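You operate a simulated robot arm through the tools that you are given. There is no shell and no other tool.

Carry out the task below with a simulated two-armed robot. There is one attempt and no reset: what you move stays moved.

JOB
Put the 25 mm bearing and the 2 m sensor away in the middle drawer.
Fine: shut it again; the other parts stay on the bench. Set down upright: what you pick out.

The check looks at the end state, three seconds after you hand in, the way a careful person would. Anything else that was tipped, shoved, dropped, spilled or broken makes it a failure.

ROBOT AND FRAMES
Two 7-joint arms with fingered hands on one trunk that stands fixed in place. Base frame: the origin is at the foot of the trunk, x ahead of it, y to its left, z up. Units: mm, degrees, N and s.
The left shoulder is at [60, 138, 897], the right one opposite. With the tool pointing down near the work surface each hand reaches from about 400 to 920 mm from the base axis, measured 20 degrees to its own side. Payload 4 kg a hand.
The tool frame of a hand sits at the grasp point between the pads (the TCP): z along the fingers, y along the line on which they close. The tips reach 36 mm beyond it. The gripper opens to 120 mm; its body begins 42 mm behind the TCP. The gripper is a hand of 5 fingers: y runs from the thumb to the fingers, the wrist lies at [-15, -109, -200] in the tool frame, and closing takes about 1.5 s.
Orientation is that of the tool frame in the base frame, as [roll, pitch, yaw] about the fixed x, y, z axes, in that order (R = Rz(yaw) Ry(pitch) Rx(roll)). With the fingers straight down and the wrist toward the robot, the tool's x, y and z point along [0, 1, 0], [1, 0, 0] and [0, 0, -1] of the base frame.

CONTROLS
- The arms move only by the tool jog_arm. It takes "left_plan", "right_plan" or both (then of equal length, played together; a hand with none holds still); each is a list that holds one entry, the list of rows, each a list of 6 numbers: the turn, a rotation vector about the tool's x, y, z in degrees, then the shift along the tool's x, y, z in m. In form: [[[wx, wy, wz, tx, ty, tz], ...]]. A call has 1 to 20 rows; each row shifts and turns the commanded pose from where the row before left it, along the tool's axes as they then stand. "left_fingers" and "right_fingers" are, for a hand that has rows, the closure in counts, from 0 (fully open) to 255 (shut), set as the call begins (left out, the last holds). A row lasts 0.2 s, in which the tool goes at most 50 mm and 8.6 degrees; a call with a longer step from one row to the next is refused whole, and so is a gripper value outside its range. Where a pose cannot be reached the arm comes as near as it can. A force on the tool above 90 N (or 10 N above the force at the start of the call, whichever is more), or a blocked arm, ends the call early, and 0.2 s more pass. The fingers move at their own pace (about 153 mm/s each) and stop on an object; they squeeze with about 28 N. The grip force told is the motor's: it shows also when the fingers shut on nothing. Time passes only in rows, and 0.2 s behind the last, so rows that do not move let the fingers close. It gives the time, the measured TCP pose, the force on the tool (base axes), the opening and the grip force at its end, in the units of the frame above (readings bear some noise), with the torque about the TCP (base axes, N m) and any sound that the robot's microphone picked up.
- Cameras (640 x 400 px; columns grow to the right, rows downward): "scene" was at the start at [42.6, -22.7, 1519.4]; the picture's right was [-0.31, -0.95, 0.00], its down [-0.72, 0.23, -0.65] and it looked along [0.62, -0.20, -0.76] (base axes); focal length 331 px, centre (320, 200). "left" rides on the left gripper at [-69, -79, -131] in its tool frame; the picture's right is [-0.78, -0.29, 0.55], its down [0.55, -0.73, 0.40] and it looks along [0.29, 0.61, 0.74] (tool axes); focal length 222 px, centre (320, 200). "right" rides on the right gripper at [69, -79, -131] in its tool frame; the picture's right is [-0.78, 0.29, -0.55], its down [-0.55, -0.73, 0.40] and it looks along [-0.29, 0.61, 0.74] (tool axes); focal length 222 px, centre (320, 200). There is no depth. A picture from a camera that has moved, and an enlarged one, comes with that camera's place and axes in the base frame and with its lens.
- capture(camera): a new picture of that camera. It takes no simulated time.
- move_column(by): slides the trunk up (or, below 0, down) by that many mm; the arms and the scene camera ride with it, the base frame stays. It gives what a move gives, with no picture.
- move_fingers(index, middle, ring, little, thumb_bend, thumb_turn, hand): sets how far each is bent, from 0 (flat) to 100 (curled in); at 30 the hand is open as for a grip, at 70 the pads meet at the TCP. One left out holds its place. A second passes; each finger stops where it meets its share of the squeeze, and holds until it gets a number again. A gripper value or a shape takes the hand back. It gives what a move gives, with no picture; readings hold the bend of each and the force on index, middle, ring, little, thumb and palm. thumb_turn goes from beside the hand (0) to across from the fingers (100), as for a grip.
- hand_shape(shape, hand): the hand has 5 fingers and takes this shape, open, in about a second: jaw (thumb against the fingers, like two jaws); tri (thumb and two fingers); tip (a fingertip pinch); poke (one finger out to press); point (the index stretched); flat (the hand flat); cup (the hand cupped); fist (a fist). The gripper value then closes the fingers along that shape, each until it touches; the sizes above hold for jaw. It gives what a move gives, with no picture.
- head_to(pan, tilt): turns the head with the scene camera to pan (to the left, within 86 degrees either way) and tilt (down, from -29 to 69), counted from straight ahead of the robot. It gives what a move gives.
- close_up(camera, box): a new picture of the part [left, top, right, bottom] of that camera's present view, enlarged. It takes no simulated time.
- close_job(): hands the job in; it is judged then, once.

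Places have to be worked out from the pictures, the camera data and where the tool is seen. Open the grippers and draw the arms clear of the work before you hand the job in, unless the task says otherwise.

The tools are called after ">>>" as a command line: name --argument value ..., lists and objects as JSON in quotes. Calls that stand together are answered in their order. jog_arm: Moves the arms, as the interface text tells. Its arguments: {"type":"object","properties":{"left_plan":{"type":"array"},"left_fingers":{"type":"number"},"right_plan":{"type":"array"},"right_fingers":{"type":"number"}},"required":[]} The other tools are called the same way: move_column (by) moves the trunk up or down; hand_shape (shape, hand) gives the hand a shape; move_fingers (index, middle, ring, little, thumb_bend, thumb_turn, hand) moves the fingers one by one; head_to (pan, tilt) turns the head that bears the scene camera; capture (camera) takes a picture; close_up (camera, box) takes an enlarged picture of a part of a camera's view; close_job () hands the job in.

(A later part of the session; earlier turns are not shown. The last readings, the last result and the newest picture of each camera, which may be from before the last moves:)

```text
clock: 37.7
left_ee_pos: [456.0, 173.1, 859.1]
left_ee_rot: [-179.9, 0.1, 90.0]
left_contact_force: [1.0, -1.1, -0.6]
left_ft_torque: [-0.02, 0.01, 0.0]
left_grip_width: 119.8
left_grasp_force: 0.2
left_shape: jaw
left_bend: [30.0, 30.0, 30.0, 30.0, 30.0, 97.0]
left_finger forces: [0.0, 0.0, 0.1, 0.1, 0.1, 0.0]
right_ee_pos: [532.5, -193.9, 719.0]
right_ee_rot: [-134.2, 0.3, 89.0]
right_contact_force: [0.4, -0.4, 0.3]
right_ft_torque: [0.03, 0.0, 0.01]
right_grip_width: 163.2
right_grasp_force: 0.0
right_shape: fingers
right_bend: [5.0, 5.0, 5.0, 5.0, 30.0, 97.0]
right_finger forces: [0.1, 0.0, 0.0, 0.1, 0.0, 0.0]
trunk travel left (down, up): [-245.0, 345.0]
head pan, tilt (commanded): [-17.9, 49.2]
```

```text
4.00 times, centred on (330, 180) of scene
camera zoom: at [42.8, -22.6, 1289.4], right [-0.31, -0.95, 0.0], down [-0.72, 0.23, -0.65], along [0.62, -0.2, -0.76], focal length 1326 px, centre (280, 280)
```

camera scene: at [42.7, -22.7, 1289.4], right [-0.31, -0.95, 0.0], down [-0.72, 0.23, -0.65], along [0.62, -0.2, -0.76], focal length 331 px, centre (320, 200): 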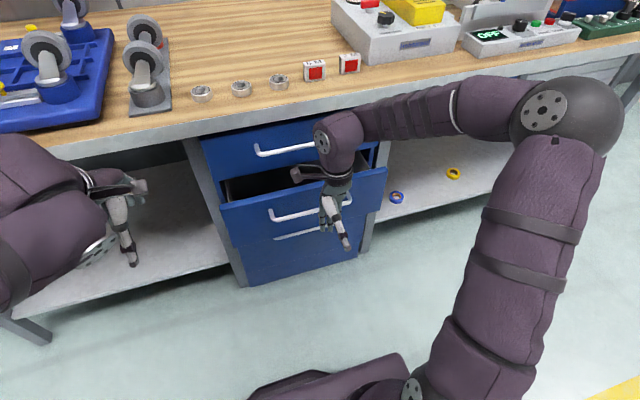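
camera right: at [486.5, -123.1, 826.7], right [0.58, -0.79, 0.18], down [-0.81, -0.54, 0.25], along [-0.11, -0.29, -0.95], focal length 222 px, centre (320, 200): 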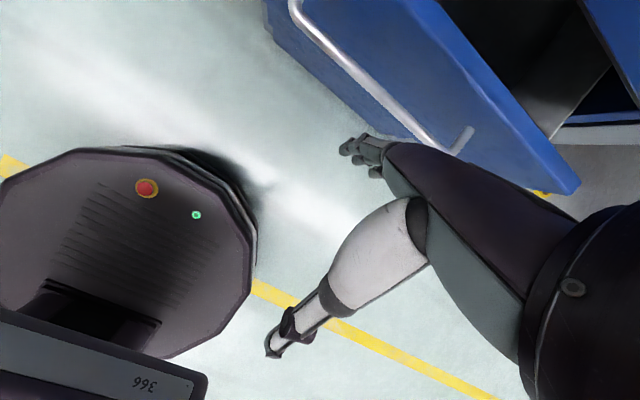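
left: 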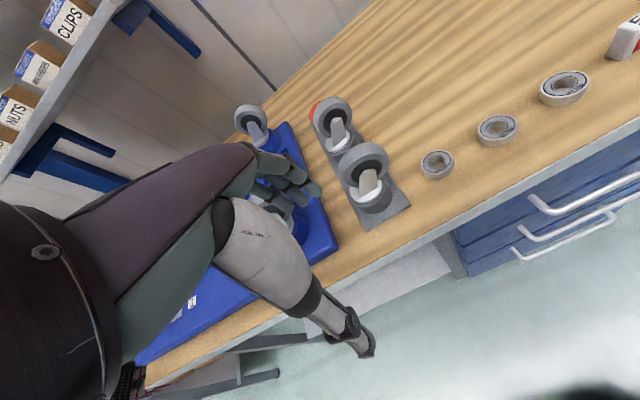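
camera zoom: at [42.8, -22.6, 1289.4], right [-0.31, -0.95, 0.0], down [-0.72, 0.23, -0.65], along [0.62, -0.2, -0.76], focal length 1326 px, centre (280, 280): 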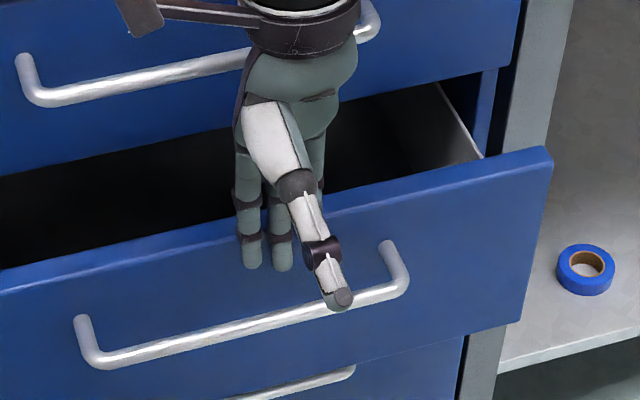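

Seen almost from above, the fingertips sit about 21 mm behind the bar centre, mid-gap. I lower the fingers 55 mm into the gap.

>>> jog_arm --right_plan '[[[0, 0, 0, 0, 0.00987, 0.00957], [0, 0, 0, 0, 0.00987, 0.00957], [0, 0, 0, 0, 0.00987, 0.00957], [0, 0, 0, 0, 0.00987, 0.00957], [0, 0, 0, 0, 0, 0]]]'

>>> close_up --camera "right" --box '[270, 60, 510, 260]'

>>> close_up --camera "scene" --box '[270, 130, 390, 230]'

```text
clock: 38.9
left_ee_pos: [455.7, 173.1, 860.5]
left_ee_rot: [-180.0, 0.0, 90.0]
left_contact_force: [-0.1, 0.9, -0.3]
left_ft_torque: [-0.01, -0.03, 0.02]
left_grip_width: 119.8
left_grasp_force: 0.1
left_shape: jaw
left_bend: [30.0, 30.0, 30.0, 30.0, 30.0, 97.0]
left_finger forces: [0.0, 0.1, 0.0, 0.0, 0.1, 0.1]
right_ee_pos: [532.1, -196.0, 662.0]
right_ee_rot: [-134.1, 0.3, 89.1]
right_contact_force: [-1.5, -0.2, -0.1]
right_ft_torque: [-0.02, 0.06, -0.05]
right_grip_width: 163.2
right_grasp_force: 0.8
right_shape: fingers
right_bend: [5.0, 5.0, 5.0, 5.0, 30.0, 97.0]
right_finger forces: [0.0, 1.5, 0.1, 0.1, 0.0, 0.0]
trunk travel left (down, up): [-245.0, 345.0]
head pan, tilt (commanded): [-17.9, 49.2]
```

```text
2.00 times, centred on (390, 160) of right
camera zoom: at [572.5, -124.2, 811.7], right [0.58, -0.79, 0.18], down [-0.81, -0.54, 0.25], along [-0.11, -0.29, -0.95], focal length 444 px, centre (180, 280)
```

zoom: 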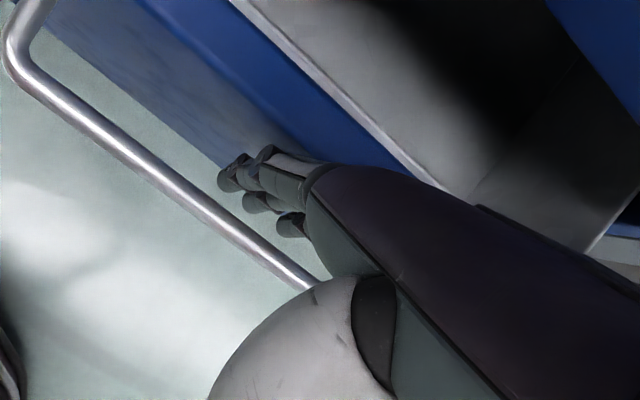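

```text
4.00 times, centred on (330, 180) of scene
camera zoom: at [42.6, -22.7, 1289.4], right [-0.31, -0.95, 0.0], down [-0.72, 0.23, -0.65], along [0.62, -0.2, -0.76], focal length 1326 px, centre (280, 280)
```

zoom: 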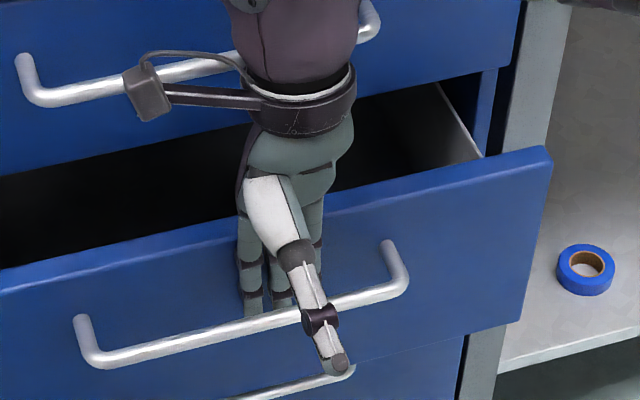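

The fingers hang behind the bar with almost no contact. I pull straight back 140 mm.

>>> jog_arm --right_plan '[[[0, 0, 0, 0, -0.00696, 0.00718], [0, 0, 0, 0, -0.01392, 0.01436], [0, 0, 0, 0, -0.01392, 0.01436], [0, 0, 0, 0, -0.01392, 0.01436], [0, 0, 0, 0, -0.01392, 0.01436], [0, 0, 0, 0, -0.01392, 0.01436], [0, 0, 0, 0, -0.01392, 0.01436], [0, 0, 0, 0, -0.00696, 0.00718], [0, 0, 0, 0, 0, 0]]]'

>>> capture --camera "scene"

>>> capture --camera "right"

```text
clock: 40.9
left_ee_pos: [454.4, 173.3, 859.5]
left_ee_rot: [-180.0, 0.0, 89.9]
left_contact_force: [0.1, 0.1, -0.9]
left_ft_torque: [0.01, -0.01, 0.02]
left_grip_width: 119.8
left_grasp_force: 0.0
left_shape: jaw
left_bend: [30.0, 30.0, 30.0, 30.0, 30.0, 97.0]
left_finger forces: [0.1, 0.0, 0.0, 0.1, 0.0, 0.1]
right_ee_pos: [392.0, -192.4, 663.0]
right_ee_rot: [-134.2, 0.3, 89.2]
right_contact_force: [1.4, 0.1, -0.2]
right_ft_torque: [-0.02, -0.09, -0.01]
right_grip_width: 164.3
right_grasp_force: 0.7
right_shape: fingers
right_bend: [4.0, 5.0, 5.0, 5.0, 30.0, 97.0]
right_finger forces: [0.8, 0.0, 0.5, 0.0, 0.1, 0.0]
trunk travel left (down, up): [-245.0, 345.0]
head pan, tilt (commanded): [-17.9, 49.2]
```

```text
taken
camera scene: at [42.6, -22.6, 1289.4], right [-0.31, -0.95, 0.0], down [-0.72, 0.23, -0.65], along [0.62, -0.2, -0.76], focal length 331 px, centre (320, 200)
```

scene: 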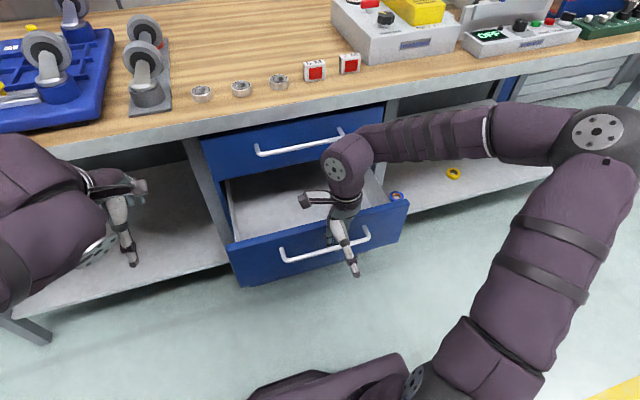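

```text
taken
camera right: at [432.4, -122.8, 811.1], right [0.58, -0.79, 0.18], down [-0.81, -0.54, 0.25], along [-0.11, -0.29, -0.95], focal length 222 px, centre (320, 200)
```

right: 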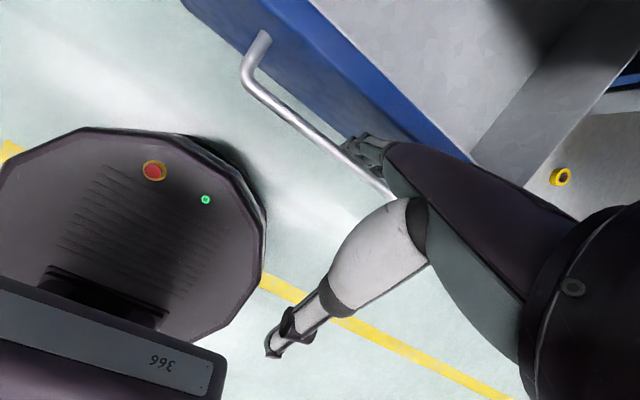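

The drawer has come out about 210 mm and its empty interior is visible. I pull another 50 mm for working room.

>>> jog_arm --right_plan '[[[0, 0, 0, 0, -0.00696, 0.00718], [0, 0, 0, 0, -0.01044, 0.01077], [0, 0, 0, 0, -0.01044, 0.01077], [0, 0, 0, 0, -0.00696, 0.00718], [0, 0, 0, 0, 0, 0]]]'

>>> capture --camera "scene"

```text
clock: 42.1
left_ee_pos: [456.0, 172.6, 858.3]
left_ee_rot: [180.0, 0.0, 90.1]
left_contact_force: [0.4, -0.1, 0.0]
left_ft_torque: [0.0, 0.04, 0.02]
left_grip_width: 119.6
left_grasp_force: 0.1
left_shape: jaw
left_bend: [30.0, 30.0, 30.0, 30.0, 30.0, 97.0]
left_finger forces: [0.1, 0.1, 0.0, 0.1, 0.1, 0.0]
right_ee_pos: [341.2, -192.0, 662.7]
right_ee_rot: [-134.2, 0.3, 89.1]
right_contact_force: [1.1, -0.5, -1.5]
right_ft_torque: [-0.03, -0.04, -0.07]
right_grip_width: 164.2
right_grasp_force: 0.4
right_shape: fingers
right_bend: [4.0, 5.0, 5.0, 5.0, 30.0, 97.0]
right_finger forces: [0.8, 0.0, 0.3, 0.0, 0.0, 0.1]
trunk travel left (down, up): [-245.0, 345.0]
head pan, tilt (commanded): [-17.9, 49.2]
```

```text
taken
camera scene: at [42.6, -22.7, 1289.4], right [-0.31, -0.95, 0.0], down [-0.72, 0.23, -0.65], along [0.62, -0.2, -0.76], focal length 331 px, centre (320, 200)
```

scene: 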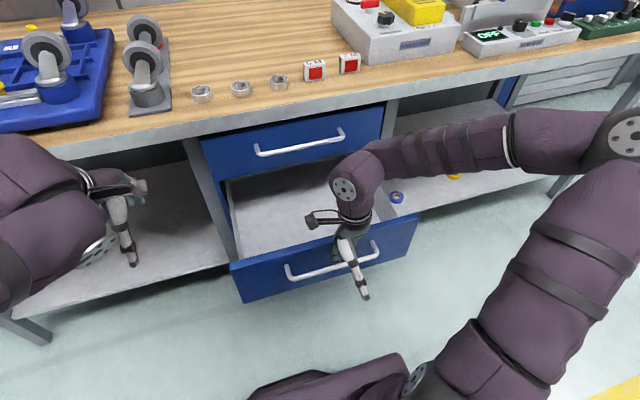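

The drawer is about 262 mm out. I now lift the right hand straight up out of the gap.

>>> jog_arm --right_plan '[[[0, 0, 0, 0, -0.0108, -0.0104], [0, 0, 0, 0, -0.0158, -0.0153], [0, 0, 0, 0, -0.0158, -0.0153], [0, 0, 0, 0, -0.0158, -0.0153], [0, 0, 0, 0, -0.0158, -0.0153], [0, 0, 0, 0, -0.0158, -0.0153], [0, 0, 0, 0, -0.0158, -0.0153], [0, 0, 0, 0, 0, 0]]]'

>>> capture --camera "scene"

```text
clock: 43.9
left_ee_pos: [454.9, 173.1, 858.5]
left_ee_rot: [-180.0, 0.1, 90.0]
left_contact_force: [0.0, 0.3, -0.1]
left_ft_torque: [-0.04, -0.02, -0.01]
left_grip_width: 120.1
left_grasp_force: 0.1
left_shape: jaw
left_bend: [30.0, 30.0, 30.0, 30.0, 30.0, 97.0]
left_finger forces: [0.0, 0.0, 0.0, 0.0, 0.1, 0.0]
right_ee_pos: [341.5, -192.2, 810.5]
right_ee_rot: [-134.1, 0.3, 89.2]
right_contact_force: [0.5, 0.3, 0.8]
right_ft_torque: [-0.01, -0.02, 0.02]
right_grip_width: 163.4
right_grasp_force: 0.1
right_shape: fingers
right_bend: [5.0, 5.0, 5.0, 5.0, 30.0, 97.0]
right_finger forces: [0.0, 0.0, 0.0, 0.0, 0.1, 0.0]
trunk travel left (down, up): [-245.0, 345.0]
head pan, tilt (commanded): [-17.9, 49.2]
```

```text
taken
camera scene: at [42.6, -22.7, 1289.4], right [-0.31, -0.95, 0.0], down [-0.72, 0.23, -0.65], along [0.62, -0.2, -0.76], focal length 331 px, centre (320, 200)
```

scene: 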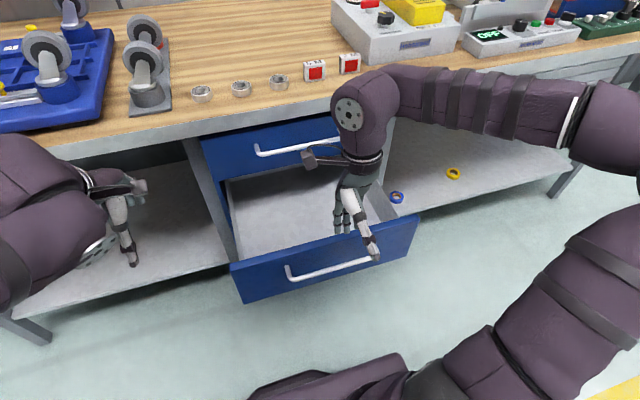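

The right hand is clear of the drawer. I raise the trunk by 200 mm so both hands come above bench height for picking.

>>> move_column --by 200

>>> hand_shape --hand "right" --shape "jaw"

>>> capture --camera "scene"

```text
clock: 46.0
left_ee_pos: [455.8, 172.4, 1058.5]
left_ee_rot: [179.9, -0.1, 90.1]
left_contact_force: [-0.3, -0.1, 0.2]
left_ft_torque: [-0.01, 0.01, 0.0]
left_grip_width: 119.6
left_grasp_force: 0.1
left_shape: jaw
left_bend: [30.0, 30.0, 30.0, 30.0, 30.0, 97.0]
left_finger forces: [0.0, 0.1, 0.0, 0.1, 0.0, 0.1]
right_ee_pos: [342.5, -191.8, 1009.9]
right_ee_rot: [-134.1, 0.2, 88.9]
right_contact_force: [-0.4, -0.5, 0.5]
right_ft_torque: [0.01, -0.01, -0.01]
right_grip_width: 163.7
right_grasp_force: 0.1
right_shape: fingers
right_bend: [5.0, 5.0, 5.0, 5.0, 30.0, 97.0]
right_finger forces: [0.0, 0.0, 0.1, 0.0, 0.0, 0.0]
trunk travel left (down, up): [-445.0, 145.0]
head pan, tilt (commanded): [-17.9, 49.2]
```

```text
clock: 46.9
left_ee_pos: [456.4, 172.8, 1058.9]
left_ee_rot: [-180.0, 0.0, 90.0]
left_contact_force: [0.0, 0.2, 0.3]
left_ft_torque: [0.0, 0.01, 0.01]
left_grip_width: 119.8
left_grasp_force: 0.0
left_shape: jaw
left_bend: [30.0, 30.0, 30.0, 30.0, 30.0, 97.0]
left_finger forces: [0.1, 0.0, 0.1, 0.0, 0.1, 0.0]
right_ee_pos: [341.5, -191.4, 1010.0]
right_ee_rot: [-134.2, 0.2, 88.9]
right_contact_force: [0.1, -0.5, 0.1]
right_ft_torque: [0.03, -0.01, 0.01]
right_grip_width: 119.8
right_grasp_force: 0.0
right_shape: jaw
right_bend: [30.0, 30.0, 30.0, 30.0, 30.0, 97.0]
right_finger forces: [0.1, 0.0, 0.0, 0.0, 0.1, 0.0]
trunk travel left (down, up): [-445.0, 145.0]
head pan, tilt (commanded): [-17.9, 49.2]
```

```text
taken
camera scene: at [42.6, -22.6, 1489.4], right [-0.31, -0.95, 0.0], down [-0.72, 0.23, -0.65], along [0.62, -0.2, -0.76], focal length 331 px, centre (320, 200)
```

scene: 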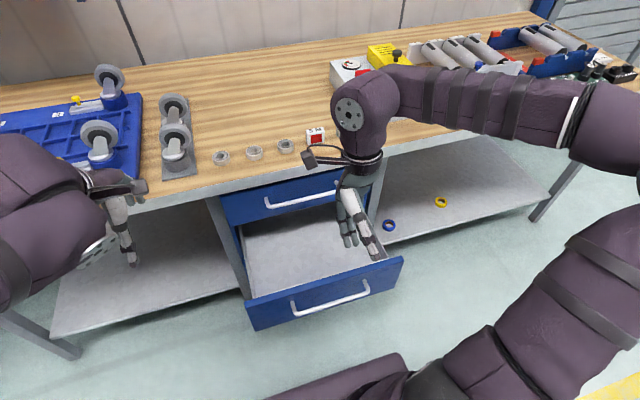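

I turn the right hand back to vertical while moving it out to its own side, clearing the view of the drawer.

>>> jog_arm --right_plan '[[[-7.63, 0, 0, -0.03, 0, 0], [-7.63, 0, 0, -0.03, 0, 0], [-7.63, 0, 0, -0.03, 0, 0], [-7.63, 0, 0, -0.03, 0, 0], [-7.63, 0, 0, -0.03, 0, 0], [-7.63, 0, 0, -0.03, 0, 0], [0, 0, 0, 0, 0.03, -0.02], [0, 0, 0, 0, 0.03, -0.02], [0, 0, 0, 0, 0.03, -0.02], [0, 0, 0, 0, 0, 0]]]'

>>> capture --camera "scene"

>>> close_up --camera "scene" --box '[190, 110, 410, 250]'

>>> close_up --camera "scene" --box '[220, 190, 420, 340]'

```text
clock: 49.1
left_ee_pos: [455.6, 172.3, 1059.6]
left_ee_rot: [180.0, 0.1, 89.9]
left_contact_force: [-0.6, -0.2, 0.0]
left_ft_torque: [-0.02, 0.03, -0.01]
left_grip_width: 119.6
left_grasp_force: 0.0
left_shape: jaw
left_bend: [30.0, 30.0, 30.0, 30.0, 30.0, 97.0]
left_finger forces: [0.0, 0.1, 0.1, 0.0, 0.1, 0.1]
right_ee_pos: [428.6, -373.2, 1070.6]
right_ee_rot: [180.0, 0.3, 89.1]
right_contact_force: [0.5, 0.1, 0.8]
right_ft_torque: [-0.01, -0.02, 0.02]
right_grip_width: 119.8
right_grasp_force: 0.1
right_shape: jaw
right_bend: [30.0, 30.0, 30.0, 30.0, 30.0, 97.0]
right_finger forces: [0.0, 0.0, 0.0, 0.0, 0.0, 0.0]
trunk travel left (down, up): [-445.0, 145.0]
head pan, tilt (commanded): [-17.9, 49.2]
```

```text
taken
camera scene: at [42.5, -22.7, 1489.4], right [-0.31, -0.95, 0.0], down [-0.72, 0.23, -0.65], along [0.62, -0.2, -0.76], focal length 331 px, centre (320, 200)
```

scene: 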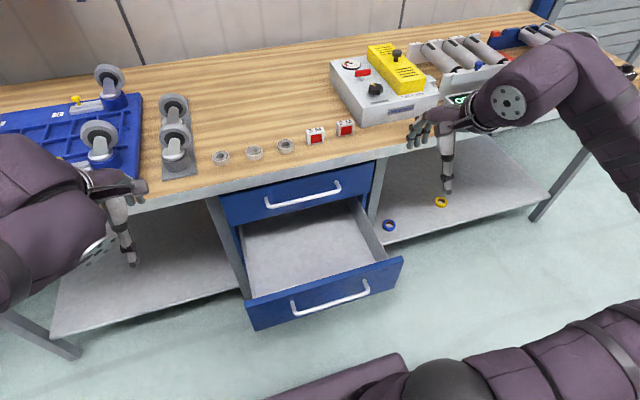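

```text
2.86 times, centred on (300, 180) of scene
camera zoom: at [42.5, -22.7, 1489.4], right [-0.31, -0.95, 0.0], down [-0.72, 0.23, -0.65], along [0.62, -0.2, -0.76], focal length 947 px, centre (377, 257)
```

zoom: 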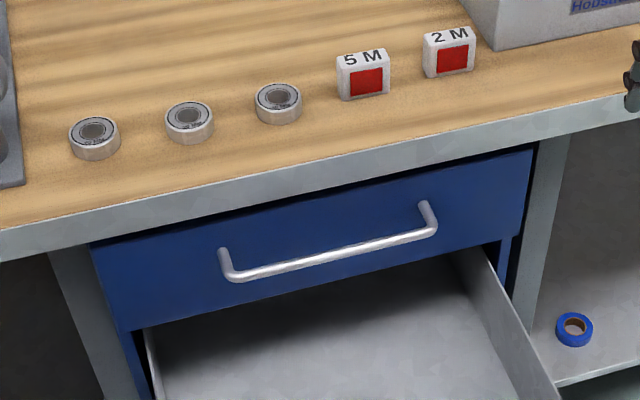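

```text
2.67 times, centred on (320, 265) of scene
camera zoom: at [42.5, -22.7, 1489.4], right [-0.31, -0.95, 0.0], down [-0.72, 0.23, -0.65], along [0.62, -0.2, -0.76], focal length 884 px, centre (320, 27)
```

zoom: 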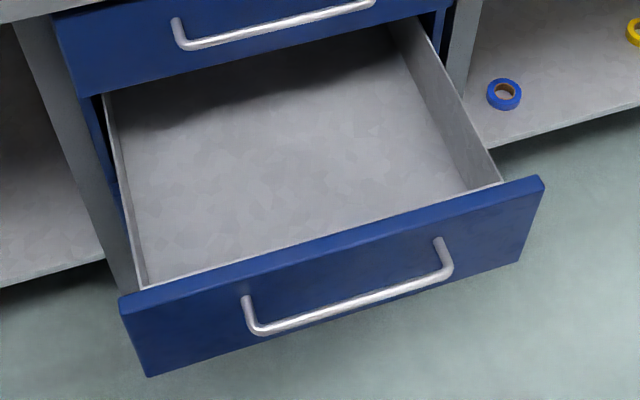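

The drawer interior is fully visible. I zoom in to measure the drawer floor and walls, and the parts on the bench.

>>> close_up --camera "scene" --box '[320, 190, 420, 270]'

>>> close_up --camera "scene" --box '[230, 210, 330, 310]'

>>> close_up --camera "scene" --box '[200, 135, 280, 185]'

>>> close_up --camera "scene" --box '[290, 100, 380, 160]'

```text
5.00 times, centred on (370, 230) of scene
camera zoom: at [42.5, -22.7, 1489.4], right [-0.31, -0.95, 0.0], down [-0.72, 0.23, -0.65], along [0.62, -0.2, -0.76], focal length 1657 px, centre (70, 50)
```

zoom: 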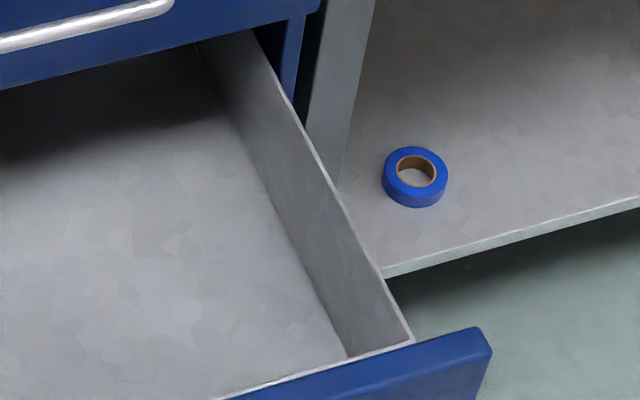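

```text
4.00 times, centred on (280, 260) of scene
camera zoom: at [42.5, -22.7, 1489.4], right [-0.31, -0.95, 0.0], down [-0.72, 0.23, -0.65], along [0.62, -0.2, -0.76], focal length 1326 px, centre (480, -40)
```

zoom: 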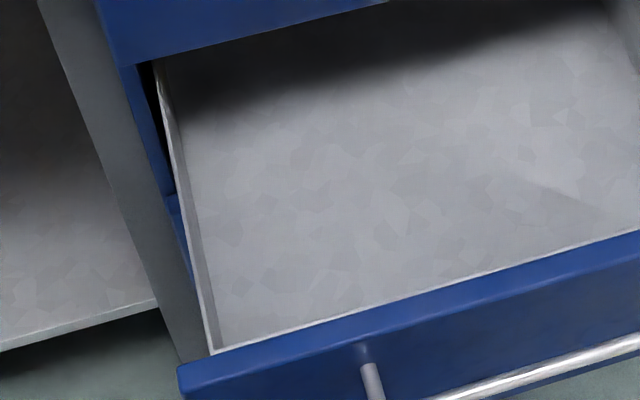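

```text
8.00 times, centred on (240, 160) of scene
camera zoom: at [42.5, -22.7, 1489.4], right [-0.31, -0.95, 0.0], down [-0.72, 0.23, -0.65], along [0.62, -0.2, -0.76], focal length 2651 px, centre (960, 520)
```

zoom: 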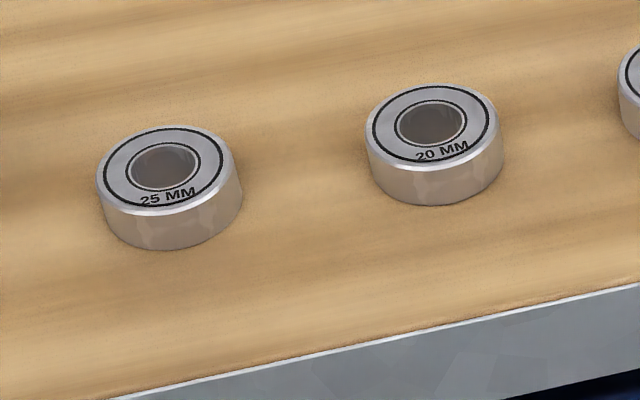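

```text
6.67 times, centred on (335, 130) of scene
camera zoom: at [42.5, -22.7, 1489.4], right [-0.31, -0.95, 0.0], down [-0.72, 0.23, -0.65], along [0.62, -0.2, -0.76], focal length 2209 px, centre (220, 667)
```

zoom: 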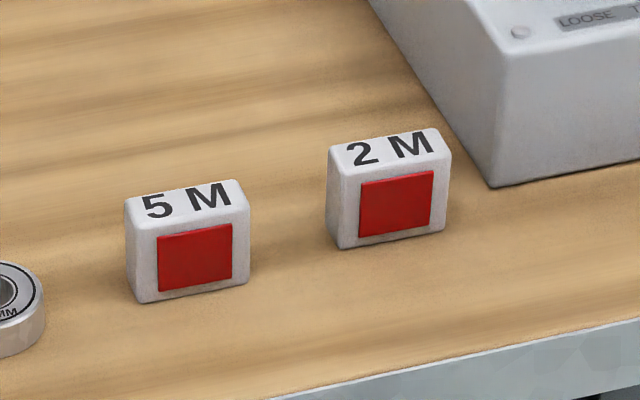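

The measurements now fit together:
- Bench top: z ≈ 858.
- 25 mm bearing: centre (782, 26), about 50 mm wide and 16 mm high.
- 2 M sensor: centre (792, −344), about 20 × 50 × 40 mm, with the white box wall at y −401.
- Drawer floor: z ≈ 540, spanning x 463–707 and y −368 to +28.

To stay slim near the neighbouring parts I give the right hand the tri shape and check how it looks.

>>> hand_shape --hand "right" --shape "tri"

>>> capture --camera "right"

>>> close_up --camera "scene" --box '[380, 70, 540, 210]'

```text
clock: 50.0
left_ee_pos: [456.7, 171.7, 1057.8]
left_ee_rot: [-180.0, 0.1, 90.0]
left_contact_force: [-0.4, 0.2, 0.2]
left_ft_torque: [0.0, 0.03, 0.0]
left_grip_width: 119.6
left_grasp_force: 0.0
left_shape: jaw
left_bend: [30.0, 30.0, 30.0, 30.0, 30.0, 97.0]
left_finger forces: [0.0, 0.1, 0.0, 0.1, 0.0, 0.0]
right_ee_pos: [429.0, -371.6, 1069.9]
right_ee_rot: [179.9, 0.4, 89.1]
right_contact_force: [-0.1, 0.4, 0.2]
right_ft_torque: [-0.01, 0.02, -0.01]
right_grip_width: 119.9
right_grasp_force: 0.1
right_shape: tri
right_bend: [30.0, 30.0, 99.0, 99.0, 30.0, 97.0]
right_finger forces: [0.0, 0.0, 0.0, 0.0, 0.1, 0.0]
trunk travel left (down, up): [-445.0, 145.0]
head pan, tilt (commanded): [-17.9, 49.2]
```

```text
taken
camera right: at [351.8, -299.1, 1202.0], right [0.28, -0.79, 0.55], down [-0.74, -0.54, -0.39], along [0.61, -0.3, -0.74], focal length 222 px, centre (320, 200)
```

right: 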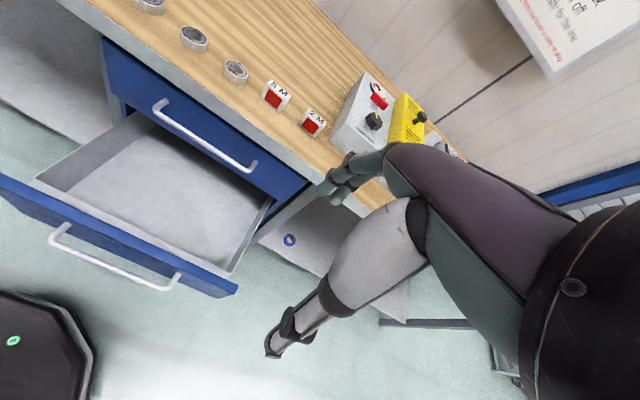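

```text
2.86 times, centred on (460, 140) of scene
camera zoom: at [42.6, -22.7, 1489.4], right [-0.31, -0.95, 0.0], down [-0.72, 0.23, -0.65], along [0.62, -0.2, -0.76], focal length 947 px, centre (-80, 371)
```

zoom: 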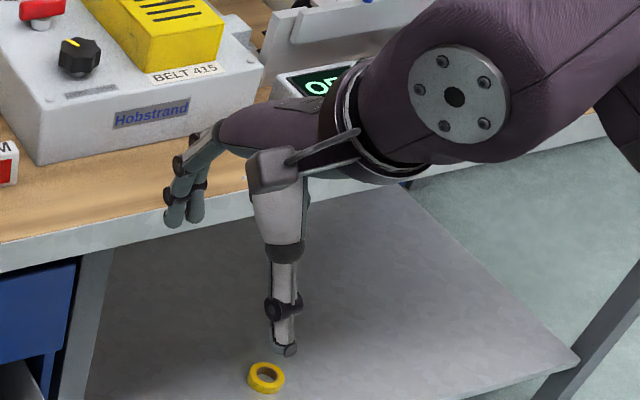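

Tri folds the ring and little fingers away, and index and middle sit 8 mm either side of the tool centre. I move the right hand over the 2 M sensor at a safe height, squaring up the small yaw error.

>>> jog_arm --right_plan '[[[0, 0, -0.9, 0.0034, 0.0363, 0.007], [0, 0, 0, 0.0034, 0.0363, 0.007], [0, 0, 0, 0.0034, 0.0363, 0.007], [0, 0, 0, 0.0034, 0.0363, 0.007], [0, 0, 0, 0.0034, 0.0363, 0.007], [0, 0, 0, 0.0034, 0.0363, 0.007], [0, 0, 0, 0.0034, 0.0363, 0.007], [0, 0, 0, 0.0034, 0.0363, 0.007], [0, 0, 0, 0.0034, 0.0363, 0.007], [0, 0, 0, 0.0034, 0.0363, 0.007], [0, 0, 0, 0, 0, 0]]]'

>>> capture --camera "right"

>>> capture --camera "scene"

```text
clock: 52.4
left_ee_pos: [455.3, 171.6, 1058.0]
left_ee_rot: [179.9, 0.0, 90.0]
left_contact_force: [0.1, 0.6, -0.1]
left_ft_torque: [0.0, 0.01, -0.03]
left_grip_width: 119.7
left_grasp_force: 0.0
left_shape: jaw
left_bend: [30.0, 30.0, 30.0, 30.0, 30.0, 97.0]
left_finger forces: [0.0, 0.1, 0.0, 0.0, 0.1, 0.0]
right_ee_pos: [756.0, -344.0, 1006.0]
right_ee_rot: [180.0, 0.3, 90.1]
right_contact_force: [-0.8, -1.2, 0.1]
right_ft_torque: [-0.02, 0.02, -0.01]
right_grip_width: 119.6
right_grasp_force: 0.0
right_shape: tri
right_bend: [30.0, 30.0, 99.0, 99.0, 30.0, 97.0]
right_finger forces: [0.1, 0.1, 0.1, 0.1, 0.0, 0.0]
right hand out of reach, approached as far as the arm can: row 10
trunk travel left (down, up): [-445.0, 145.0]
head pan, tilt (commanded): [-17.9, 49.2]
```

```text
taken
camera right: at [677.2, -271.7, 1137.9], right [0.29, -0.78, 0.55], down [-0.74, -0.55, -0.39], along [0.61, -0.29, -0.74], focal length 222 px, centre (320, 200)
```

right: 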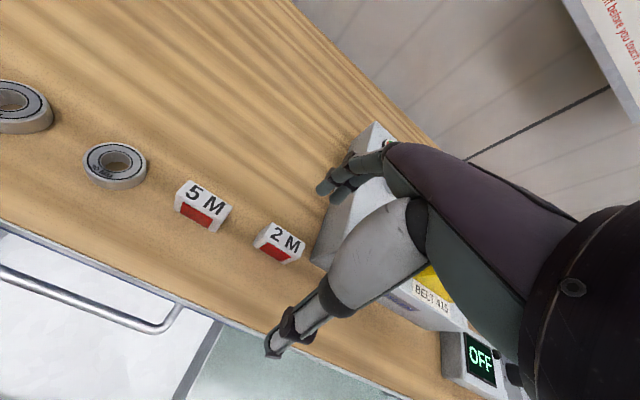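

```text
taken
camera scene: at [42.9, -22.8, 1489.3], right [-0.31, -0.95, 0.0], down [-0.72, 0.23, -0.65], along [0.62, -0.2, -0.76], focal length 331 px, centre (320, 200)
```

scene: 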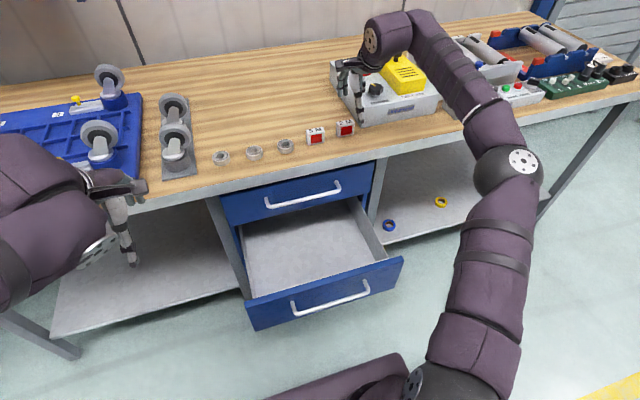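

The hand stops at x 756 because the wrist is too high for pointing straight down that far out. I raise the trunk 100 mm so the arm slopes down more, then I'll come in lower.

>>> move_column --by 100

>>> jog_arm --right_plan '[[[0, 0, 0, 0, 0, 0.03], [0, 0, 0, 0, 0, 0.03], [0, 0, 0, 0.002, 0.008, 0.03], [0, 0, 0, 0.002, 0.009, 0.03], [0, 0, 0, 0.002, 0.009, 0.02], [0, 0, 0, 0, 0.009, 0], [0, 0, 0, 0, 0, 0]]]'

>>> capture --camera "right"

>>> capture --camera "scene"

```text
clock: 53.8
left_ee_pos: [456.1, 172.9, 1158.3]
left_ee_rot: [179.9, -0.1, 90.0]
left_contact_force: [-0.3, -0.3, -0.7]
left_ft_torque: [0.03, 0.02, 0.01]
left_grip_width: 119.8
left_grasp_force: 0.0
left_shape: jaw
left_bend: [30.0, 30.0, 30.0, 30.0, 30.0, 97.0]
left_finger forces: [0.1, 0.0, 0.0, 0.0, 0.1, 0.0]
right_ee_pos: [755.3, -342.6, 1106.5]
right_ee_rot: [-180.0, 0.4, 90.0]
right_contact_force: [-0.1, 0.0, -0.5]
right_ft_torque: [0.01, -0.02, 0.0]
right_grip_width: 119.9
right_grasp_force: 0.0
right_shape: tri
right_bend: [30.0, 30.0, 99.0, 99.0, 30.0, 97.0]
right_finger forces: [0.0, 0.1, 0.0, 0.0, 0.0, 0.0]
trunk travel left (down, up): [-545.0, 45.0]
head pan, tilt (commanded): [-17.9, 49.2]
```

```text
clock: 55.4
left_ee_pos: [455.5, 172.4, 1159.7]
left_ee_rot: [179.9, -0.1, 90.0]
left_contact_force: [0.7, -0.3, -0.3]
left_ft_torque: [-0.03, 0.01, -0.01]
left_grip_width: 119.8
left_grasp_force: 0.1
left_shape: jaw
left_bend: [30.0, 30.0, 30.0, 30.0, 30.0, 97.0]
left_finger forces: [0.0, 0.0, 0.1, 0.0, 0.0, 0.0]
right_ee_pos: [790.3, -336.7, 966.5]
right_ee_rot: [180.0, 0.2, 90.0]
right_contact_force: [0.5, -0.2, -0.5]
right_ft_torque: [-0.01, 0.0, -0.05]
right_grip_width: 119.9
right_grasp_force: 0.0
right_shape: tri
right_bend: [30.0, 30.0, 99.0, 99.0, 30.0, 97.0]
right_finger forces: [0.0, 0.0, 0.0, 0.0, 0.0, 0.1]
trunk travel left (down, up): [-545.0, 45.0]
head pan, tilt (commanded): [-17.9, 49.2]
```

```text
taken
camera right: at [712.2, -266.3, 1098.5], right [0.29, -0.78, 0.55], down [-0.74, -0.55, -0.39], along [0.61, -0.29, -0.74], focal length 222 px, centre (320, 200)
```

right: 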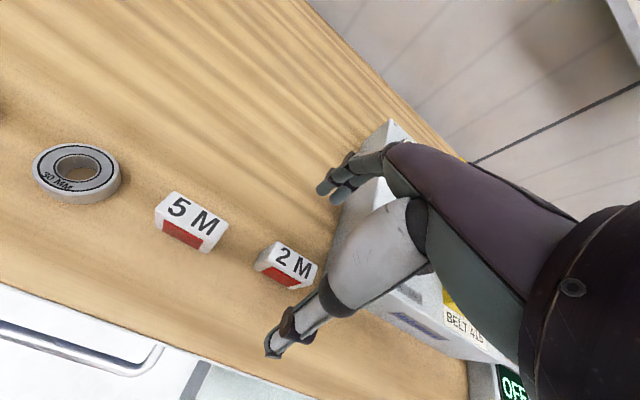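

```text
taken
camera scene: at [42.6, -22.8, 1589.4], right [-0.31, -0.95, 0.0], down [-0.72, 0.23, -0.65], along [0.62, -0.2, -0.76], focal length 331 px, centre (320, 200)
```

scene: 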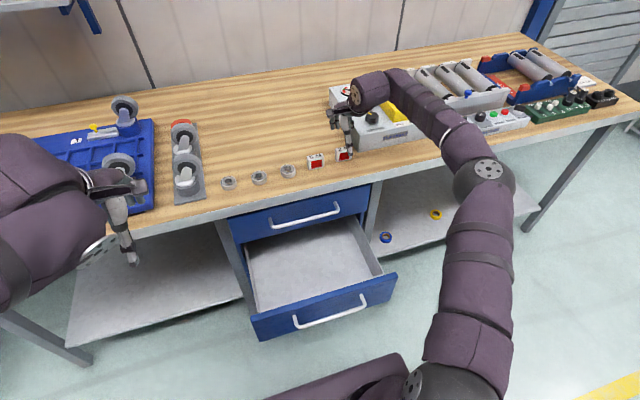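

The hand is now above the sensor at (790, −337, 966). I zoom in to check alignment before descending.

>>> close_up --camera "right" --box '[220, 130, 400, 360]'

>>> close_up --camera "scene" --box '[300, 70, 440, 180]'

```text
1.74 times, centred on (310, 245) of right
camera zoom: at [712.2, -266.3, 1098.5], right [0.29, -0.78, 0.55], down [-0.74, -0.55, -0.39], along [0.61, -0.29, -0.74], focal length 386 px, centre (337, 122)
```

zoom: 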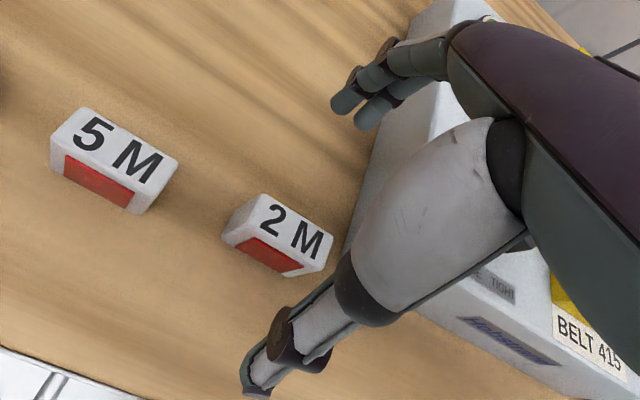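

```text
3.64 times, centred on (370, 125) of scene
camera zoom: at [42.6, -22.8, 1589.4], right [-0.31, -0.95, 0.0], down [-0.72, 0.23, -0.65], along [0.62, -0.2, -0.76], focal length 1205 px, centre (138, 473)
```

zoom: 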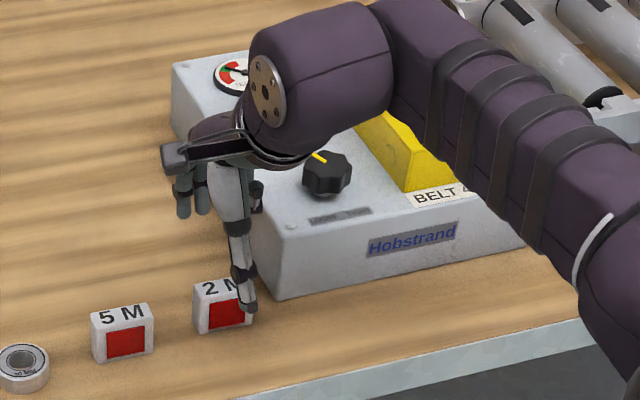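

The sensor's top centre reads (793, −342), so the hand is aligned within a few millimetres. I close to about 60 mm, shift 2 mm forward and come down 35 mm first.

>>> jog_arm --right_plan '[[[0, 0, 0, -0.002, 0.002, 0], [0, 0, 0, 0, 0, 0.005], [0, 0, 0, 0, 0, 0.01], [0, 0, 0, 0, 0, 0.01], [0, 0, 0, 0, 0, 0.01], [0, 0, 0, 0, 0, 0]]]' --right_fingers 120

>>> close_up --camera "right" --box '[220, 130, 400, 360]'

>>> close_up --camera "scene" --box '[310, 80, 410, 180]'

```text
clock: 56.8
left_ee_pos: [455.9, 173.5, 1159.4]
left_ee_rot: [-179.9, 0.0, 90.0]
left_contact_force: [0.5, -0.5, 0.4]
left_ft_torque: [0.03, 0.0, 0.0]
left_grip_width: 119.8
left_grasp_force: 0.1
left_shape: jaw
left_bend: [30.0, 30.0, 30.0, 30.0, 30.0, 97.0]
left_finger forces: [0.0, 0.0, 0.1, 0.0, 0.1, 0.0]
right_ee_pos: [792.9, -340.1, 932.0]
right_ee_rot: [180.0, 0.3, 90.1]
right_contact_force: [0.7, 0.0, -0.1]
right_ft_torque: [-0.01, 0.02, -0.04]
right_grip_width: 63.6
right_grasp_force: 0.1
right_shape: tri
right_bend: [40.0, 44.0, 99.0, 99.0, 53.0, 100.0]
right_finger forces: [0.1, 0.0, 0.0, 0.1, 0.0, 0.0]
trunk travel left (down, up): [-545.0, 45.0]
head pan, tilt (commanded): [-17.9, 49.2]
```

```text
1.74 times, centred on (310, 245) of right
camera zoom: at [713.8, -268.6, 1063.4], right [0.29, -0.78, 0.55], down [-0.74, -0.55, -0.39], along [0.61, -0.29, -0.74], focal length 386 px, centre (337, 122)
```

zoom: 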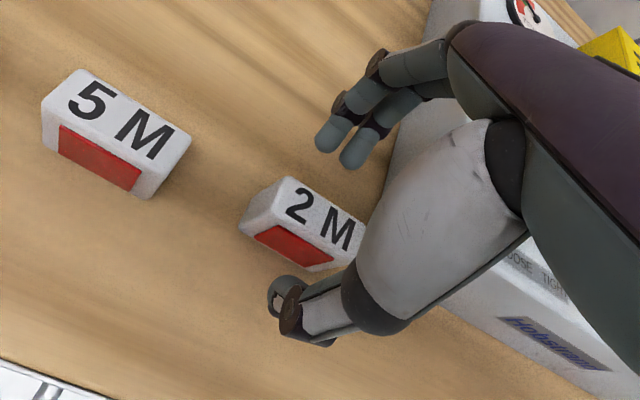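

```text
4.00 times, centred on (360, 130) of scene
camera zoom: at [42.7, -22.7, 1589.4], right [-0.31, -0.95, 0.0], down [-0.72, 0.23, -0.65], along [0.62, -0.2, -0.76], focal length 1326 px, centre (160, 480)
```

zoom: 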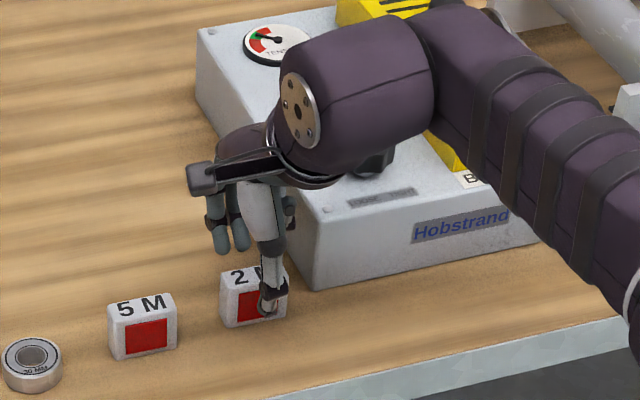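

The sensor lies between thumb and fingers, with the folded fingers beside the white box corner. I descend another 29 mm slowly, watching the force.

>>> jog_arm --right_plan '[[[0, 0, 0, 0.001, -0.0005, 0.008], [0, 0, 0, 0.001, -0.0005, 0.008], [0, 0, 0, 0, 0, 0.008], [0, 0, 0, 0, 0, 0.005], [0, 0, 0, 0, 0, 0]]]'

>>> close_up --camera "right" --box '[220, 130, 400, 360]'

>>> close_up --camera "scene" --box '[320, 100, 400, 170]'

```text
clock: 58.0
left_ee_pos: [456.4, 171.3, 1158.5]
left_ee_rot: [180.0, 0.1, 90.0]
left_contact_force: [0.4, -0.6, 0.5]
left_ft_torque: [-0.03, -0.01, 0.0]
left_grip_width: 119.9
left_grasp_force: 0.2
left_shape: jaw
left_bend: [30.0, 30.0, 30.0, 30.0, 30.0, 97.0]
left_finger forces: [0.0, 0.0, 0.1, 0.0, 0.0, 0.1]
right_ee_pos: [790.6, -338.5, 903.0]
right_ee_rot: [180.0, 0.3, 90.0]
right_contact_force: [-1.3, -0.2, 0.6]
right_ft_torque: [0.01, -0.01, -0.03]
right_grip_width: 63.8
right_grasp_force: 0.0
right_shape: tri
right_bend: [40.0, 44.0, 99.0, 99.0, 53.0, 100.0]
right_finger forces: [0.0, 0.0, 0.0, 0.0, 0.0, 0.1]
trunk travel left (down, up): [-545.0, 45.0]
head pan, tilt (commanded): [-17.9, 49.2]
```

```text
1.74 times, centred on (310, 245) of right
camera zoom: at [712.7, -266.6, 1034.3], right [0.29, -0.78, 0.55], down [-0.74, -0.55, -0.39], along [0.61, -0.29, -0.74], focal length 386 px, centre (337, 122)
```

zoom: 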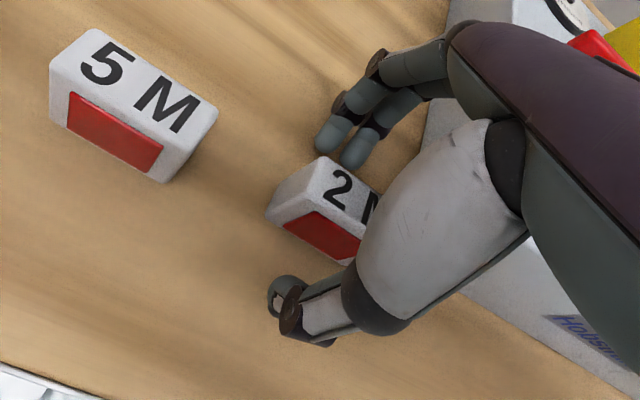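

```text
5.71 times, centred on (360, 135) of scene
camera zoom: at [42.7, -22.7, 1589.4], right [-0.31, -0.95, 0.0], down [-0.72, 0.23, -0.65], along [0.62, -0.2, -0.76], focal length 1894 px, centre (91, 571)
```

zoom: 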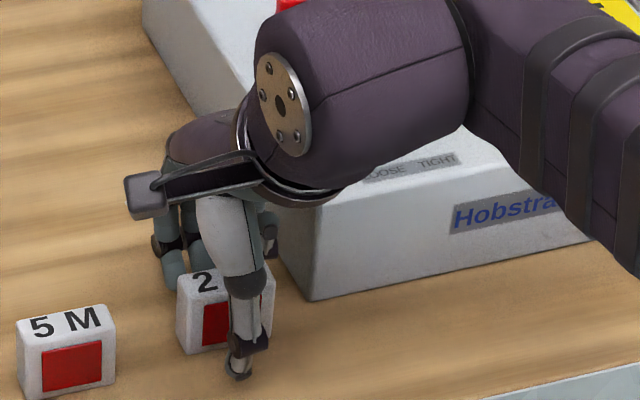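

No contact yet; the sensor sits between the pads. I close the fingers on it.

>>> jog_arm --right_plan '[[[0, 0, 0, 0, 0, 0.003], [0, 0, 0, 0, 0, 0], [0, 0, 0, 0, 0, 0], [0, 0, 0, 0, 0, 0], [0, 0, 0, 0, 0, 0], [0, 0, 0, 0, 0, 0], [0, 0, 0, 0, 0, 0]]]' --right_fingers 255

>>> close_up --camera "right" --box '[220, 130, 400, 360]'

>>> close_up --camera "scene" --box '[320, 100, 400, 170]'

```text
clock: 59.6
left_ee_pos: [455.4, 173.2, 1157.7]
left_ee_rot: [179.9, 0.0, 89.9]
left_contact_force: [-0.6, -0.4, -0.2]
left_ft_torque: [0.04, -0.02, 0.01]
left_grip_width: 119.7
left_grasp_force: 0.0
left_shape: jaw
left_bend: [30.0, 30.0, 30.0, 30.0, 30.0, 97.0]
left_finger forces: [0.0, 0.1, 0.1, 0.0, 0.1, 0.0]
right_ee_pos: [790.5, -339.6, 901.3]
right_ee_rot: [-179.9, 0.3, 90.0]
right_contact_force: [-1.3, -0.5, 1.1]
right_ft_torque: [-0.02, 0.02, 0.0]
right_grip_width: 17.5
right_grasp_force: 27.7
right_shape: tri
right_bend: [72.0, 63.0, 100.0, 100.0, 71.0, 100.0]
right_finger forces: [12.3, 12.4, 0.0, 0.0, 25.1, 0.1]
trunk travel left (down, up): [-545.0, 45.0]
head pan, tilt (commanded): [-17.9, 49.2]
```

```text
1.74 times, centred on (310, 245) of right
camera zoom: at [712.7, -266.8, 1031.3], right [0.29, -0.78, 0.55], down [-0.74, -0.55, -0.39], along [0.61, -0.29, -0.74], focal length 386 px, centre (337, 122)
```

zoom: 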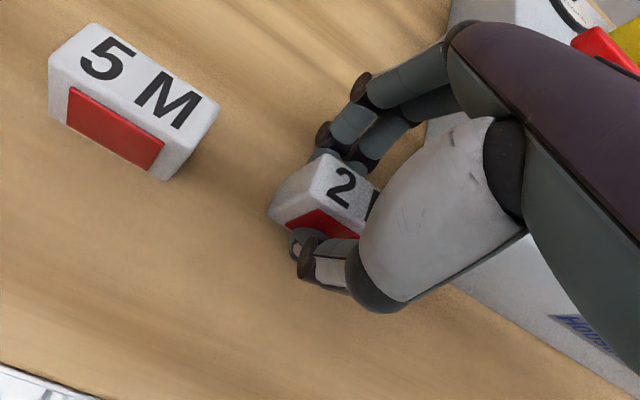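

```text
5.71 times, centred on (360, 135) of scene
camera zoom: at [42.5, -22.6, 1589.4], right [-0.31, -0.95, 0.0], down [-0.72, 0.23, -0.65], along [0.62, -0.2, -0.76], focal length 1894 px, centre (91, 571)
```

zoom: 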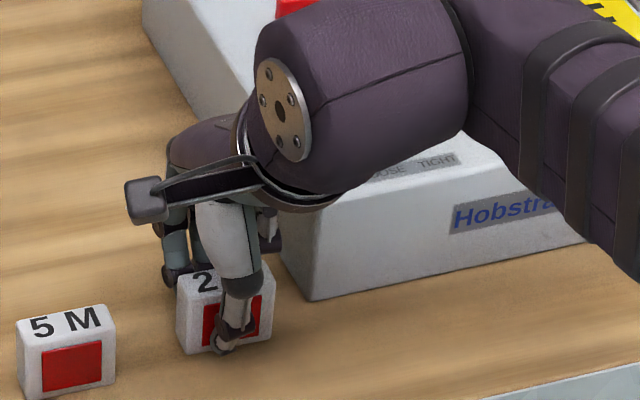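

The sensor is gripped (17.5 mm between the pads, forces balanced) and still upright. I lift it straight up 100 mm.

>>> jog_arm --right_plan '[[[0, 0, 0, 0, 0, -0.005], [0, 0, 0, 0, 0, -0.01], [0, 0, 0, 0, 0, -0.015], [0, 0, 0, 0, 0, -0.02], [0, 0, 0, 0, 0, -0.02], [0, 0, 0, 0, 0, -0.02], [0, 0, 0, 0, 0, -0.01], [0, 0, 0, 0, 0, 0]]]'

>>> close_up --camera "right" --box '[220, 130, 400, 360]'

>>> capture --camera "scene"

```text
clock: 61.4
left_ee_pos: [455.4, 172.7, 1158.4]
left_ee_rot: [179.9, 0.0, 90.0]
left_contact_force: [0.6, 0.2, 0.1]
left_ft_torque: [0.03, 0.01, 0.03]
left_grip_width: 120.0
left_grasp_force: 0.0
left_shape: jaw
left_bend: [30.0, 30.0, 30.0, 30.0, 30.0, 97.0]
left_finger forces: [0.1, 0.0, 0.1, 0.0, 0.0, 0.0]
right_ee_pos: [790.6, -337.5, 991.0]
right_ee_rot: [180.0, 0.3, 89.8]
right_contact_force: [-0.1, 0.0, 0.0]
right_ft_torque: [0.01, 0.03, 0.01]
right_grip_width: 17.4
right_grasp_force: 28.0
right_shape: tri
right_bend: [72.0, 63.0, 100.0, 100.0, 71.0, 100.0]
right_finger forces: [12.4, 12.5, 0.1, 0.0, 25.0, 0.0]
right hand out of reach, approached as far as the arm can: row 6
trunk travel left (down, up): [-545.0, 45.0]
head pan, tilt (commanded): [-17.9, 49.2]
```

```text
1.74 times, centred on (310, 245) of right
camera zoom: at [712.3, -266.0, 1121.3], right [0.29, -0.78, 0.55], down [-0.74, -0.55, -0.4], along [0.61, -0.29, -0.73], focal length 386 px, centre (337, 122)
```

zoom: 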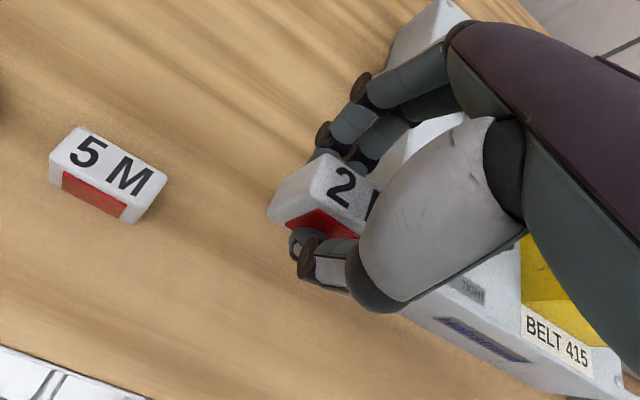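

```text
taken
camera scene: at [42.9, -22.7, 1589.4], right [-0.31, -0.95, 0.0], down [-0.72, 0.23, -0.65], along [0.62, -0.2, -0.76], focal length 331 px, centre (320, 200)
```

scene: 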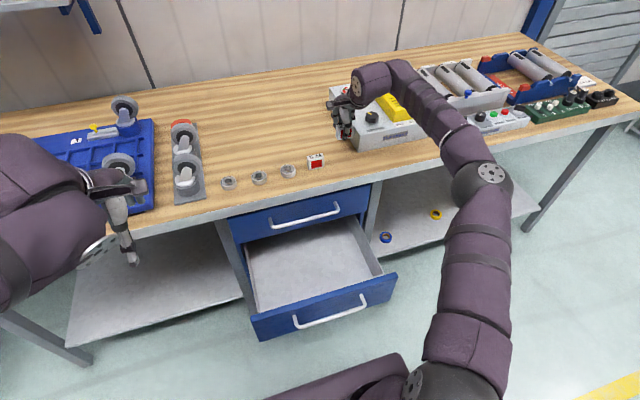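

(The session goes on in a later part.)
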